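You operate a simulated robot arm through the tools that you are given. There is no shell and no other tool. Be economical: measure what you need, move in short steps, check, and stop when the job is done.

Carry out the task below with a simulated robot arm. There is one attempt and no reset: what you move stays moved.

TASK
Take the brown roll from the top of the teal bench and leave it on top of the stand there.
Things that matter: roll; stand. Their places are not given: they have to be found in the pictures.

It is judged by the outcome, as a careful person would: the job done as asked, and still so three seconds after it is handed in. It fails if anything else is knocked over, pushed out of place, dropped, spilled or broken.

THE ROBOT
A 7-joint arm with a two-finger parallel gripper, fixed in place. Base frame: the origin is at the foot of the arm, x ahead of it, y to its left, z up; the work surface is at about z = 0. Lengths are in m, angles in degrees, forces in N, time in s.
With the tool pointing down near the work surface it reaches from about 0.24 to 0.62 m from the base axis. Its first joint turns from -66.0 to 66.0 degrees. Payload 2.6 kg.
The tool frame sits at the grasp point between the pads (the TCP): z along the fingers, y along the line on which they close. The tips reach 0.03 m beyond it. The gripper opens to 0.094 m. The fingers are 0.028 m wide and 0.01 m thick; the gripper's body (0.05 by 0.096 m) begins 0.055 m behind the TCP.
Orientation is told as [roll, pitch, yaw] about the base's x, y, z axes, in that order, counted from this pose: with the fingers straight down and closing along the base's y, the tool's x points along the base's -x, its y along +y and its z along -z.

THE INTERFACE
- The arm moves only by the tool step_arm. Its arguments are lists of equal length, an entry for each row: "offset": the shift along the base's x, y, z in units of 500 mm (1.0 is 500 mm), a list of three; "angular": the turn, a rotation vector about the base's x, y, z in units of 120 degrees (1.0 is 120 degrees), a list of three; "gripper": the gripper command, from -1 (shut) to 1 (fully open), values between in proportion. In form: {"offset": [[tx, ty, tz], ...], "angular": [[rx, ry, rz], ...], "gripper": [gripper, ...]}. A call has 1 to 10 rows; each row is the pose to reach, as a shift and turn from the pose commanded when the call began. A call with a number of a shift or a turn outside -1 to 1 is refused whole. A row lasts 0.2 s, in which the tool goes at most 0.05 m and 8.6 degrees; a call with a longer step from one row to the next is refused whole, and so is a gripper value outside its range. Where a pose cannot be reached the arm comes as near as it can. A force on the tool above 40 N (or 10 N above the force at the start of the call, whichever is more), or a blocked arm, ends the call early, and 0.2 s more pass. Each finger travels about 0.072 m/s and halts on what it meets, pressing with about 40 N; the grip force reading is that of the motor and also rises with nothing between the fingers. The clock runs only during rows and for 0.2 s after the last one: add rows that repeat a pose to give the fingers time. It gives the time, the measured TCP pose, the force on the tool (base axes), the opening and the grip force at its end, in the units of the frame above (readings bear some noise), and new pictures: "show" is both (left out), scene, wrist or none.
- Cameras (640 x 400 px; columns grow to the right, rows downward): "scene" is fixed at [0.0135, 0.4193, 0.5615]; the picture's right is [-0.92, -0.40, 0.00], its down [-0.23, 0.54, -0.81] and it looks along [0.32, -0.74, -0.59] (base axes); focal length 288 px, centre (320, 200). "wrist" rides on the gripper at [-0.037, 0, -0.058] in the tool frame; the picture's right is [0.00, -1.00, 0.00], its down [0.97, 0.00, -0.24] and it looks along [0.24, 0.00, 0.97] (tool axes); focal length 218 px, centre (320, 200).
- locate(camera, pixels): for up to 12 pixels [column, row] of the newest picture of that camera ("zoom" is the newest enlarged one), the place [x, y, z] in the base frame of the surface seen there, good to about 0.002 m. No time passes.
- zoom(camera, box): a new picture of the part [left, top, right, bottom] of that camera's present view, enlarged. No time passes.
- sign_off(): hands the job in; it is judged then, once.

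Work in short steps. Measure before you move; look again where a grasp or a placing could have gone wrong, and mend it. You have 60 turns and 120 pictures in all, those below and enlarged ones among them. Open the gripper and draw the arm clear of the work before you hand the job in, unless the task says otherwise; then end with one line.

The tools are called after "Emit:" as a command line: name --argument value ..., lists and objects as JSON in quotes. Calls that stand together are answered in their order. step_arm: Moves the arm, as the interface text tells. Its arguments: {"type":"object","properties":{"offset":{"type":"array","items":{"type":"array","items":{"type":"number"}}},"angular":{"type":"array","items":{"type":"array","items":{"type":"number"}}},"gripper":{"type":"array","items":{"type":"number"}},"show":{"type":"string","enum":["both","scene","wrist","none"]}},"required":["offset","angular","gripper"]} The other tools are called the same way: locate (camera, pixels) gives the place of the surface under pixels of a picture; zoom (camera, box) takes an enlarged picture of a part of a camera's view; sign_off () hands the job in.

At the start:

```text
time_s: 0.0
ee_pos: [0.3335, -0.1408, 0.3596]
ee_rot: [0.0, -0.1, 0.0]
contact_force: [0.3, 1.0, -0.6]
grip_width: 0.0939
finger_force: 0.1
```

scene: 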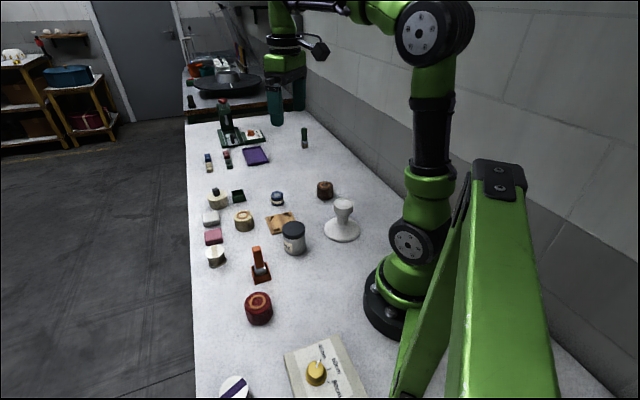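
wrist: 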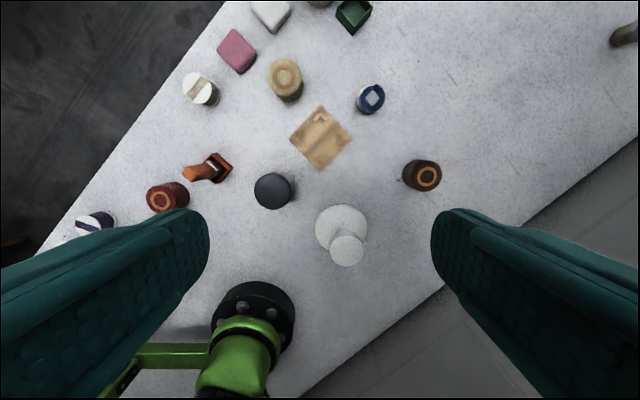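

The pictures show many small objects, so I enlarge parts of both views to identify the roll, the stand and the bench.

Emit:
zoom --camera "scene" --box '[190, 170, 370, 285]'

Emit:
zoom --camera "scene" --box '[180, 50, 340, 180]'

Emit:
zoom --camera "wrist" --box '[140, 0, 460, 200]'

Emit:
zoom --camera "scene" --box '[190, 270, 390, 400]'

```text
3.48 times, centred on (280, 228) of scene
```

zoom: 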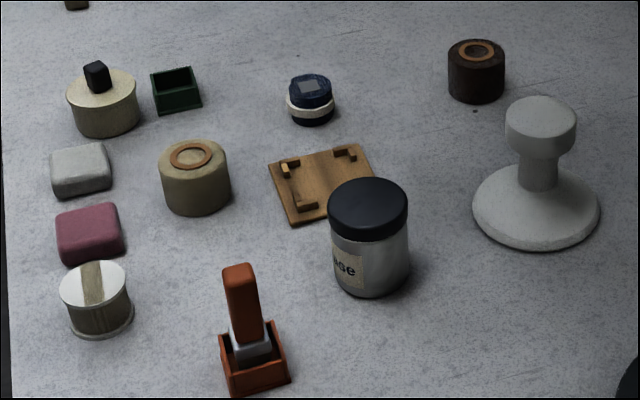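

```text
3.08 times, centred on (260, 115) of scene
```

zoom: 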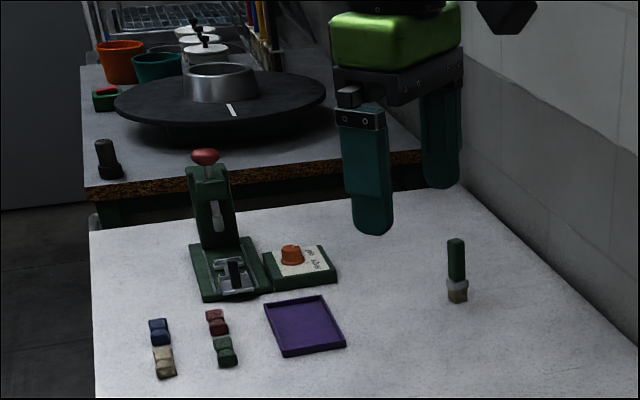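

```text
2.00 times, centred on (300, 100) of wrist
```

zoom: 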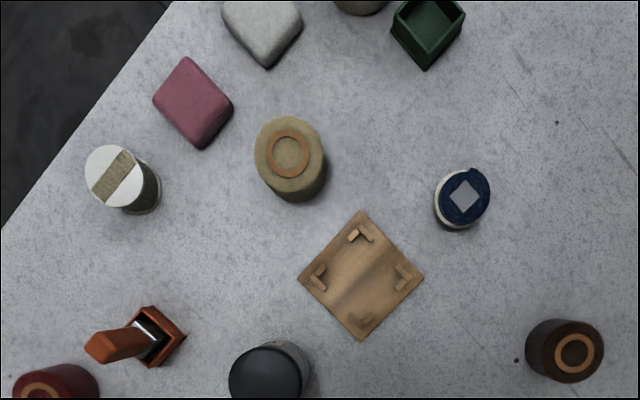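

```text
3.08 times, centred on (290, 335) of scene
```

zoom: 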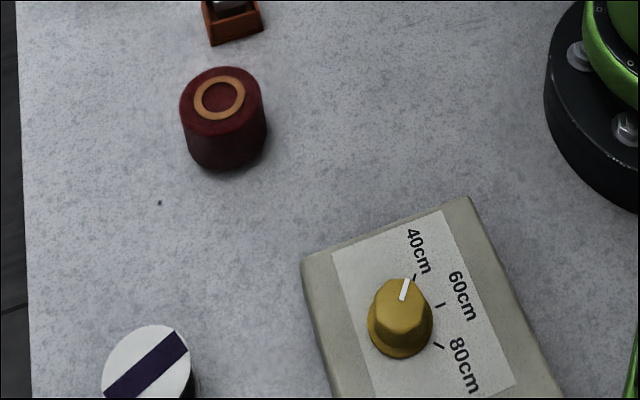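

The brown ringed roll is at scene (325,190), and the white pedestal stand is at (343,220). I locate their tops and bases.

Emit:
zoom --camera "scene" --box '[300, 170, 380, 250]'

Emit:
locate --camera "wrist" --pixels '[[428, 177], [441, 177], [415, 177], [428, 164], [428, 189], [404, 172], [346, 249], [329, 249], [363, 249], [346, 234], [346, 264], [326, 222]]'

```text
5.00 times, centred on (340, 210) of scene
```

zoom: 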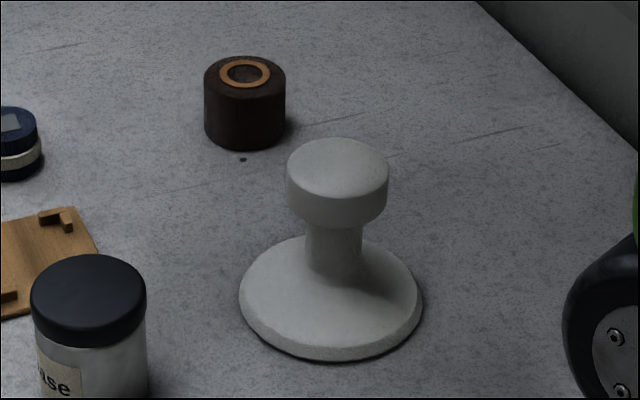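

```text
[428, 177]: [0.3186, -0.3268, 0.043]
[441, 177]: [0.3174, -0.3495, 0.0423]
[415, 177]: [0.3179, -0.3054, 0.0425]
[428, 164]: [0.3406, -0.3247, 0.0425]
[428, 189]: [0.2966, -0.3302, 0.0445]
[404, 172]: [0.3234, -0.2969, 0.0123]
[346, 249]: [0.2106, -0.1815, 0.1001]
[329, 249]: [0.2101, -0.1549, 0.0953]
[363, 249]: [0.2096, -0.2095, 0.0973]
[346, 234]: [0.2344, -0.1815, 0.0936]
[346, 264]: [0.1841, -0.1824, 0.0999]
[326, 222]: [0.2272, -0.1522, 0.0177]
```

I refine both centres using the enlarged picture: roll top at about (244,74), stand top at about (338,168).

Emit:
locate --camera "zoom" --pixels '[[207, 76], [282, 76], [244, 59], [244, 88], [244, 73], [290, 168], [384, 168], [338, 141], [338, 194], [338, 168], [244, 144], [330, 352]]'

Emit:
zoom --camera "wrist" --box '[300, 140, 460, 280]'

```text
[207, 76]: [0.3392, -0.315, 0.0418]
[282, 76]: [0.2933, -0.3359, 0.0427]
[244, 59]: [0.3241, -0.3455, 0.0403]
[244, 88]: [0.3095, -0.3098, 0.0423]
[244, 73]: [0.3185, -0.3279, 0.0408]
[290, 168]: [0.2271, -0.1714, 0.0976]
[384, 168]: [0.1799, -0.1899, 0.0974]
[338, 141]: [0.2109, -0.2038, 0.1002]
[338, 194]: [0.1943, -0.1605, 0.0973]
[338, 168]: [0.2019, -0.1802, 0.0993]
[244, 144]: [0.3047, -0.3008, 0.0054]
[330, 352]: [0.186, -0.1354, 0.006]
```

```text
2.86 times, centred on (380, 210) of wrist
```

zoom: 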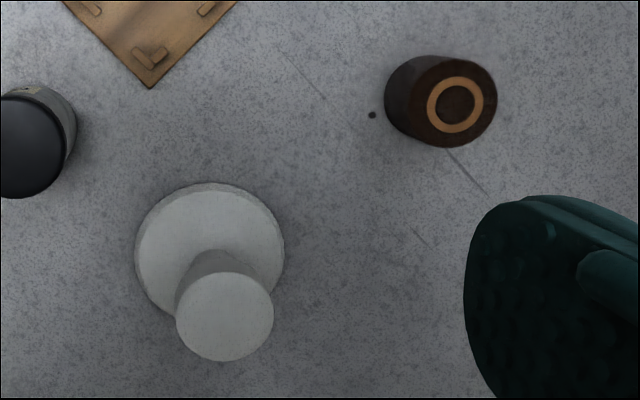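

The stand-top estimates differ by several mm, so I locate its rim extremes and the roll's ring in the wrist enlargement.

Emit:
locate --camera "zoom" --pixels '[[225, 317], [181, 317], [269, 317], [225, 277], [225, 356], [194, 289], [256, 345], [194, 345], [256, 289], [456, 104], [420, 104], [493, 104]]'

```text
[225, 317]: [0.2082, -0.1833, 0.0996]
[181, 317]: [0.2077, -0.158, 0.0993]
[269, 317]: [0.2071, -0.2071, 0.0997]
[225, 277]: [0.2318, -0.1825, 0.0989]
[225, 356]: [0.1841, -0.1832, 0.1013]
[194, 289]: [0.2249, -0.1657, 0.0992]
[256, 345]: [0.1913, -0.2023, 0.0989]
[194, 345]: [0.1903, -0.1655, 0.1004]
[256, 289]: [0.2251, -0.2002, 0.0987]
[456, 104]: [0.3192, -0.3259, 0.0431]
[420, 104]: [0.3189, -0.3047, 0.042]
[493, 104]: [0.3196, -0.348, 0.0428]
```

Roll centre is about (0.318, -0.327), top z 0.042 and diameter about 0.05. Stand-top centre is about (0.206, -0.182), z 0.099. I move above the roll with the gripper open, to z about 0.16.

Emit:
step_arm --offset '[[-0.0044, -0.0532, -0.0571], [-0.0089, -0.1064, -0.1143], [-0.0133, -0.1596, -0.1714], [-0.0177, -0.2128, -0.2286], [-0.0221, -0.266, -0.2857], [-0.0266, -0.3192, -0.3429], [-0.031, -0.3724, -0.4], [-0.031, -0.3724, -0.4]]' --angular '[[0, 0, 0], [0, 0, 0], [0, 0, 0], [0, 0, 0], [0, 0, 0], [0, 0, 0], [0, 0, 0], [0, 0, 0]]' --gripper '[1, 1, 1, 1, 1, 1, 1, 1]'

```text
time_s: 1.8
ee_pos: [0.3155, -0.325, 0.1578]
ee_rot: [-0.1, 0.0, 0.0]
contact_force: [0.9, 1.1, -0.6]
grip_width: 0.0939
finger_force: 0.1
```

scene: 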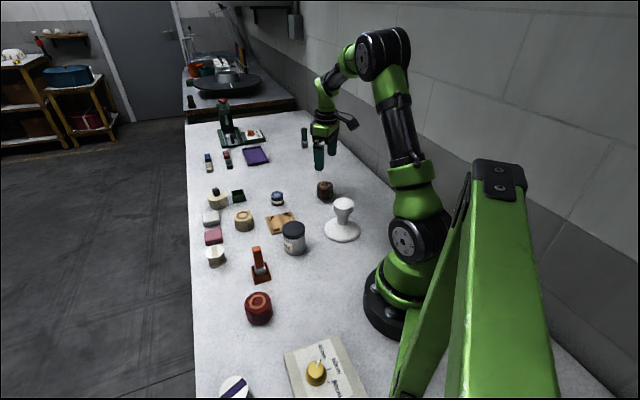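
wrist: 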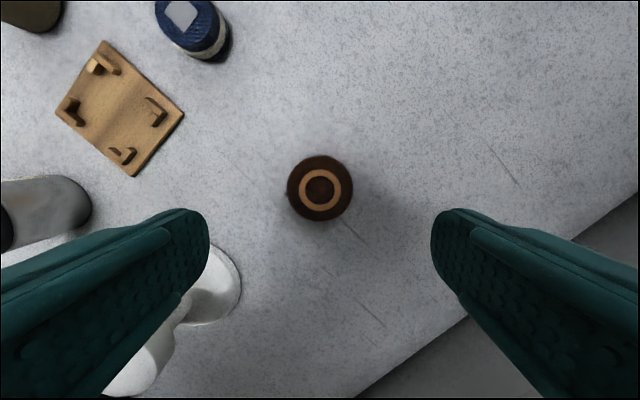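

The roll is centred between the fingers at (320,188) in the wrist view. I recheck its centre before descending.

Emit:
locate --camera "wrist" --pixels '[[320, 188], [290, 188], [350, 188], [320, 159], [320, 215], [166, 365]]'

```text
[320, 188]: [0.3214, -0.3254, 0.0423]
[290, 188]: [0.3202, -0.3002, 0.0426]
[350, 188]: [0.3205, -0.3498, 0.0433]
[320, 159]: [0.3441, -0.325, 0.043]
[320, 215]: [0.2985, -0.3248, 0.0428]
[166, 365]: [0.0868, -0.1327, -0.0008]
```

Centre is (0.320, -0.325), so I shift +4 mm in x and descend to TCP z of about 0.036.

Emit:
step_arm --offset '[[0.008, 0, -0.06], [0.008, 0, -0.12], [0.008, 0, -0.18], [0.008, 0, -0.22], [0.008, 0, -0.243], [0.008, 0, -0.243]]' --angular '[[0, 0, 0], [0, 0, 0], [0, 0, 0], [0, 0, 0], [0, 0, 0], [0, 0, 0]]' --gripper '[1, 1, 1, 1, 1, 1]'

```text
time_s: 3.2
ee_pos: [0.3218, -0.3241, 0.0392]
ee_rot: [0.0, 0.0, 0.0]
contact_force: [-0.3, 0.2, -0.6]
grip_width: 0.094
finger_force: 0.0
```

scene: 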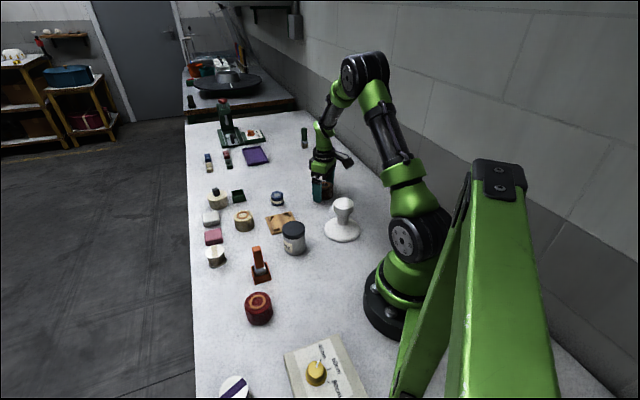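
wrist: 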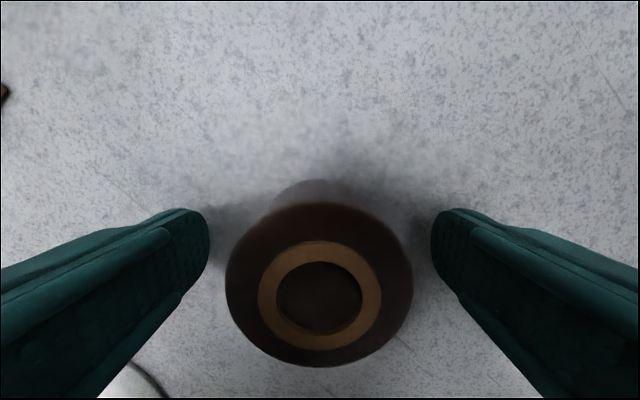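

The fingers straddle the roll. I lower 4 mm more and close.

Emit:
step_arm --offset '[[0, 0, -0.008], [0, 0, -0.008], [0, 0, -0.008], [0, 0, -0.008], [0, 0, -0.008], [0, 0, -0.008]]' --angular '[[0, 0, 0], [0, 0, 0], [0, 0, 0], [0, 0, 0], [0, 0, 0], [0, 0, 0]]' --gripper '[1, -1, -1, -1, -1, -1]' --show "wrist"

```text
time_s: 4.6
ee_pos: [0.3226, -0.3256, 0.0344]
ee_rot: [0.1, 0.0, 0.1]
contact_force: [0.2, -0.2, 1.1]
grip_width: 0.0553
finger_force: 40.0
```

wrist: 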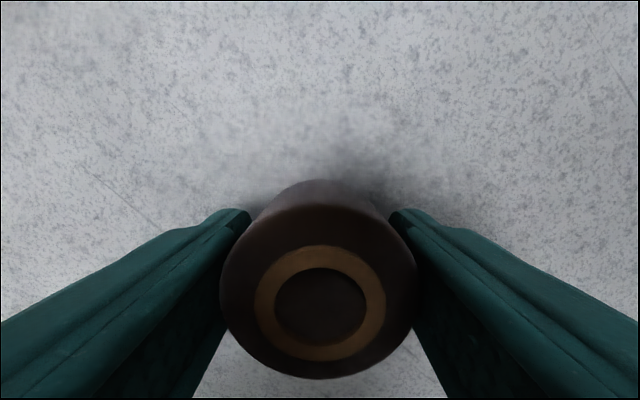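

Gripped at 0.055 m with 40 N. I lift it straight up to about z 0.19.

Emit:
step_arm --offset '[[0, 0, 0.05], [0, 0, 0.12], [0, 0, 0.19], [0, 0, 0.26], [0, 0, 0.32], [0, 0, 0.32]]' --angular '[[0, 0, 0], [0, 0, 0], [0, 0, 0], [0, 0, 0], [0, 0, 0], [0, 0, 0]]' --gripper '[-1, -1, -1, -1, -1, -1]'

```text
time_s: 6.0
ee_pos: [0.3217, -0.3259, 0.1948]
ee_rot: [0.0, 0.1, 0.0]
contact_force: [0.6, 0.8, -0.4]
grip_width: 0.0555
finger_force: 39.7
```

scene: 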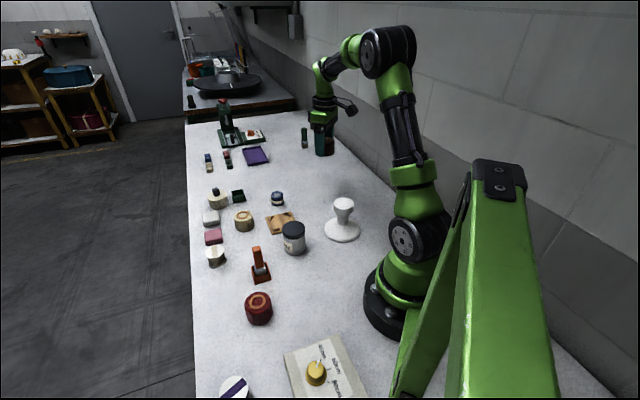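
wrist: 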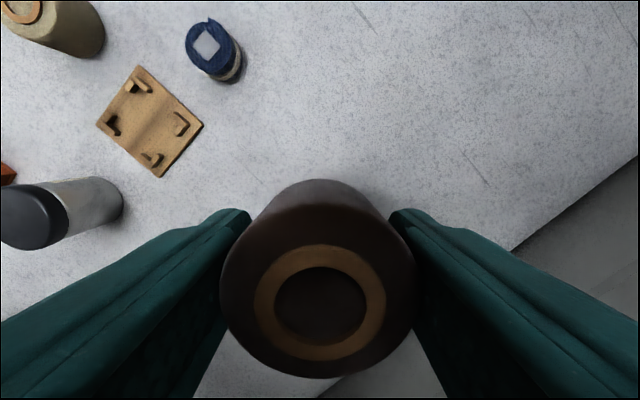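

The roll is held. I measure where its centre sits relative to the TCP.

Emit:
locate --camera "wrist" --pixels '[[320, 305], [226, 285], [410, 285], [320, 210], [320, 375], [265, 305], [375, 305], [320, 250], [320, 355]]'

Emit:
locate --camera "scene" --pixels '[[343, 205], [334, 204], [353, 204], [343, 200], [343, 208]]'

```text
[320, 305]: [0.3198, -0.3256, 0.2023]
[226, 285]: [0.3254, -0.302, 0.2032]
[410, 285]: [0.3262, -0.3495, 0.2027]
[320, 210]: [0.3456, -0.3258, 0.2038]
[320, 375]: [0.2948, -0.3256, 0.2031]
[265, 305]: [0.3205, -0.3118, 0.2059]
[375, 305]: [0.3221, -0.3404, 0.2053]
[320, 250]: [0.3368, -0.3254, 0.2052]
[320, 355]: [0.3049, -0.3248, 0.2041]
```

```text
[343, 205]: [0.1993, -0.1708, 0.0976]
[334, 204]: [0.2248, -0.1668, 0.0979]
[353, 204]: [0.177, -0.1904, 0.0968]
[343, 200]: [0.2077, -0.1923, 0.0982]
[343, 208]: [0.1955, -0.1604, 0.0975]
```

Roll centre is about (0.3205, -0.3256). I carry it over the stand top at (0.2055, -0.182) while holding the height.

Emit:
step_arm --offset '[[-0.038, 0.048, 0], [-0.077, 0.096, 0], [-0.115, 0.144, 0], [-0.153, 0.191, 0], [-0.192, 0.239, 0], [-0.23, 0.287, 0], [-0.23, 0.287, 0]]' --angular '[[0, 0, 0], [0, 0, 0], [0, 0, 0], [0, 0, 0], [0, 0, 0], [0, 0, 0], [0, 0, 0]]' --gripper '[-1, -1, -1, -1, -1, -1, -1]'

```text
time_s: 7.6
ee_pos: [0.205, -0.1837, 0.1956]
ee_rot: [-0.1, 0.0, 0.0]
contact_force: [-0.3, 0.2, -1.0]
grip_width: 0.055
finger_force: 39.5
```

scene: 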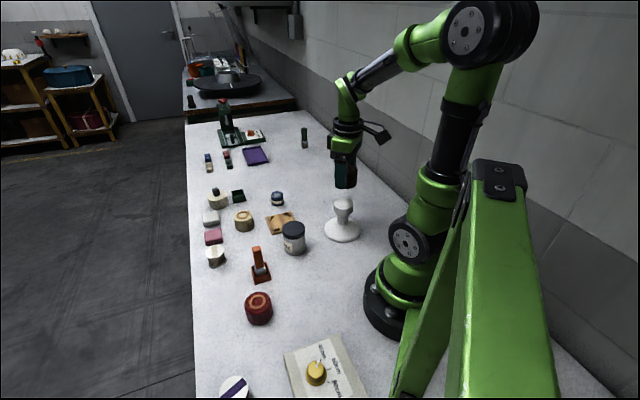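
wrist: 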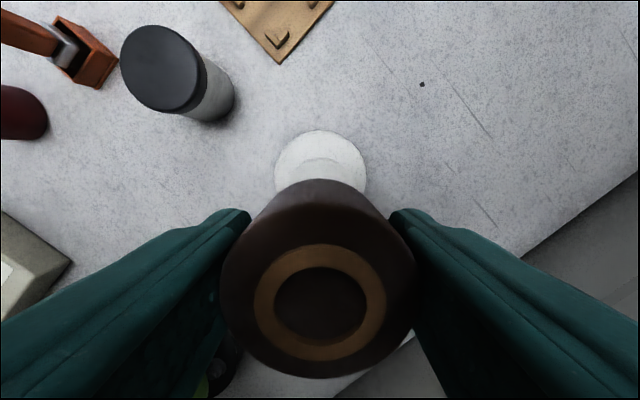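

The stand's base is centred at column 320 under the roll, so it is aligned in y. I lower until the roll is about 8 mm above the stand and check in close-up.

Emit:
step_arm --offset '[[0, 0, -0.03], [0, 0, -0.06], [0, 0, -0.09], [0, 0, -0.106], [0, 0, -0.106]]' --angular '[[0, 0, 0], [0, 0, 0], [0, 0, 0], [0, 0, 0], [0, 0, 0]]' --gripper '[-1, -1, -1, -1, -1]' --show "none"

Emit:
zoom --camera "scene" --box '[300, 160, 390, 250]'

```text
time_s: 8.8
ee_pos: [0.2062, -0.1842, 0.1418]
ee_rot: [0.0, 0.0, 0.0]
contact_force: [0.3, 0.1, -1.4]
grip_width: 0.0551
finger_force: 40.5
```

```text
4.44 times, centred on (345, 205) of scene
```

zoom: 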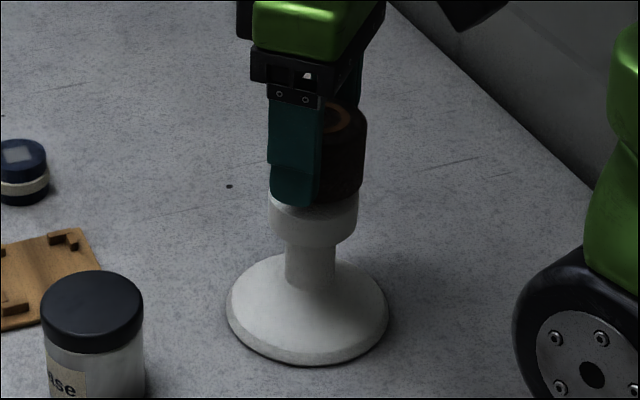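

The roll's right edge is at column 367 and the stand top's is at 357, so the roll seems about 5 mm off toward -x,-y. I measure this more exactly.

Emit:
zoom --camera "scene" --box '[325, 170, 365, 225]'

Emit:
zoom --camera "wrist" --box '[200, 80, 440, 380]'

```text
7.27 times, centred on (345, 198) of scene
```

zoom: 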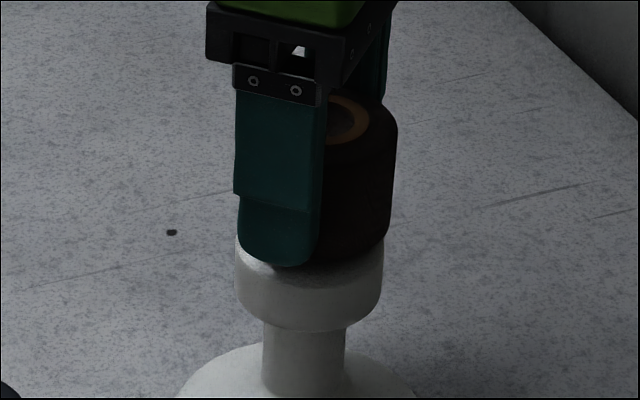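

```text
1.33 times, centred on (320, 230) of wrist
```

zoom: 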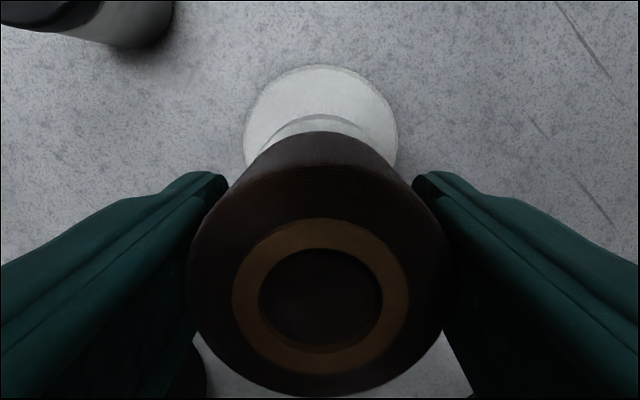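

Allowing for the lean of verticals in the view (stand axis columns 297, 304, 309 going upward), the offset is only about 2 mm. I correct +2 mm x and +1 mm y, then lower until it touches.

Emit:
step_arm --offset '[[0.004, 0.002, 0], [0.004, 0.002, -0.007], [0.004, 0.002, -0.012], [0.004, 0.002, -0.0155], [0.004, 0.002, -0.0155]]' --angular '[[0, 0, 0], [0, 0, 0], [0, 0, 0], [0, 0, 0], [0, 0, 0]]' --gripper '[-1, -1, -1, -1, -1]' --show "none"

Emit:
zoom --camera "scene" --box '[325, 170, 365, 225]'

```text
time_s: 10.0
ee_pos: [0.2088, -0.1817, 0.1343]
ee_rot: [0.0, -0.1, 0.0]
contact_force: [-0.4, -0.9, 1.2]
grip_width: 0.0549
finger_force: 40.0
```

```text
7.27 times, centred on (345, 198) of scene
```

zoom: 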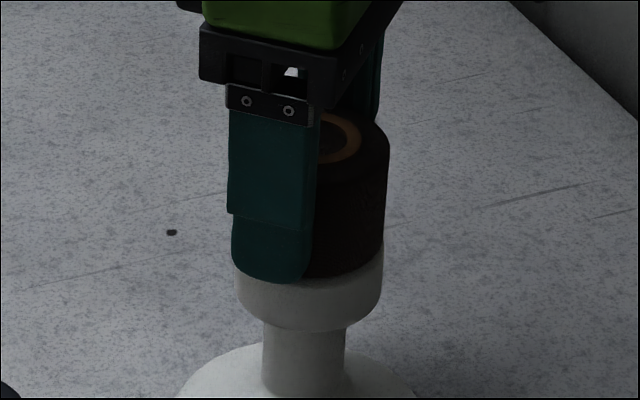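

The edges now line up. Force is only about +1 N, so I lower another 1.5 mm to confirm contact.

Emit:
step_arm --offset '[[0, 0, -0.0015], [0, 0, -0.003], [0, 0, -0.003]]' --angular '[[0, 0, 0], [0, 0, 0], [0, 0, 0]]' --gripper '[-1, -1, -1]' --show "none"

```text
time_s: 10.8
ee_pos: [0.208, -0.1826, 0.1328]
ee_rot: [-0.1, -0.1, -0.1]
contact_force: [-1.7, 2.6, 18.4]
grip_width: 0.0551
finger_force: 40.4
```

Contact is firm at 18 N. I ease up 1 mm, then open the gripper.

Emit:
step_arm --offset '[[0, 0, 0.002], [0, 0, 0.002], [0, 0, 0.002], [0, 0, 0.002], [0, 0, 0.002], [0, 0, 0.002]]' --angular '[[0, 0, 0], [0, 0, 0], [0, 0, 0], [0, 0, 0], [0, 0, 0], [0, 0, 0]]' --gripper '[-1, -0.1, 0.3, 0.7, 1, 1]'

```text
time_s: 12.2
ee_pos: [0.2073, -0.1833, 0.134]
ee_rot: [0.0, 0.1, 0.0]
contact_force: [0.3, 0.2, 0.6]
grip_width: 0.0937
finger_force: 0.1
```

scene: 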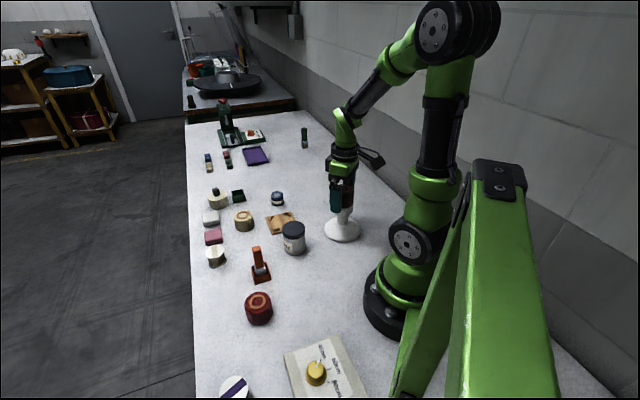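
wrist: 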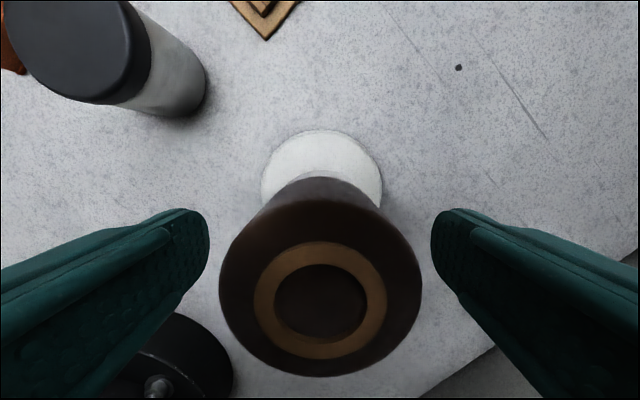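

The fingers are clear on both sides of the roll. I retreat straight up and then away in +x.

Emit:
step_arm --offset '[[0, 0, 0.04], [0, 0, 0.1], [0, 0, 0.18], [0, 0, 0.26], [0.06, 0, 0.32], [0.13, 0, 0.36], [0.2, 0, 0.4], [0.2, 0, 0.4]]' --angular '[[0, 0, 0], [0, 0, 0], [0, 0, 0], [0, 0, 0], [0, 0, 0], [0, 0, 0], [0, 0, 0], [0, 0, 0]]' --gripper '[1, 1, 1, 1, 1, 1, 1, 1]'

Emit:
zoom --camera "scene" --box '[300, 160, 390, 250]'

```text
time_s: 14.0
ee_pos: [0.3074, -0.185, 0.3342]
ee_rot: [0.0, 0.0, 0.0]
contact_force: [-0.2, -0.6, -0.2]
grip_width: 0.0942
finger_force: 0.0
```

scene: 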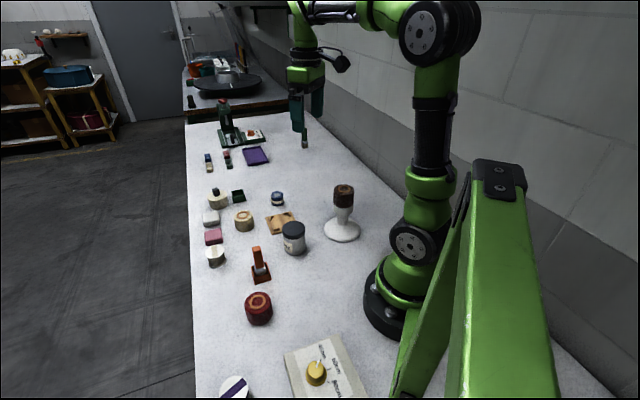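
wrist: 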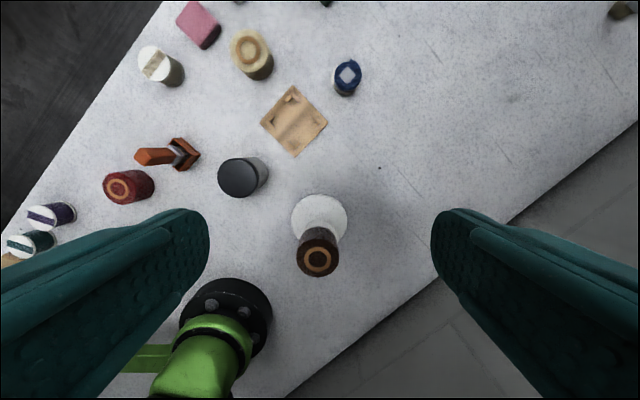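

```text
4.44 times, centred on (345, 205) of scene
```

zoom: 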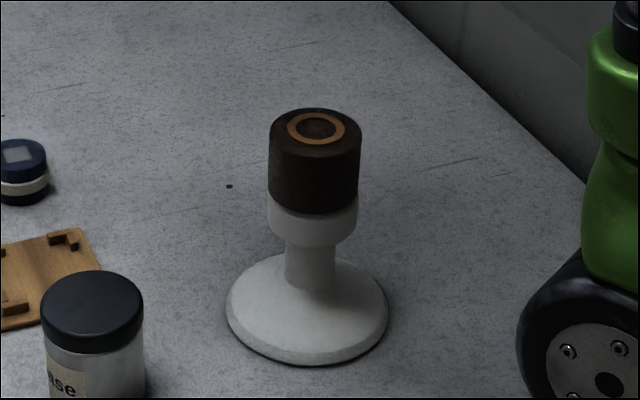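

The roll stands upright and centred on the stand, nothing else has moved, and the arm is clear, so I hand in.

Emit:
sign_off

```text
The job is handed in.
```

The brown roll is upright and centred on top of the white pedestal I took to be the stand, with the gripper open, the arm drawn clear and nothing else moved.
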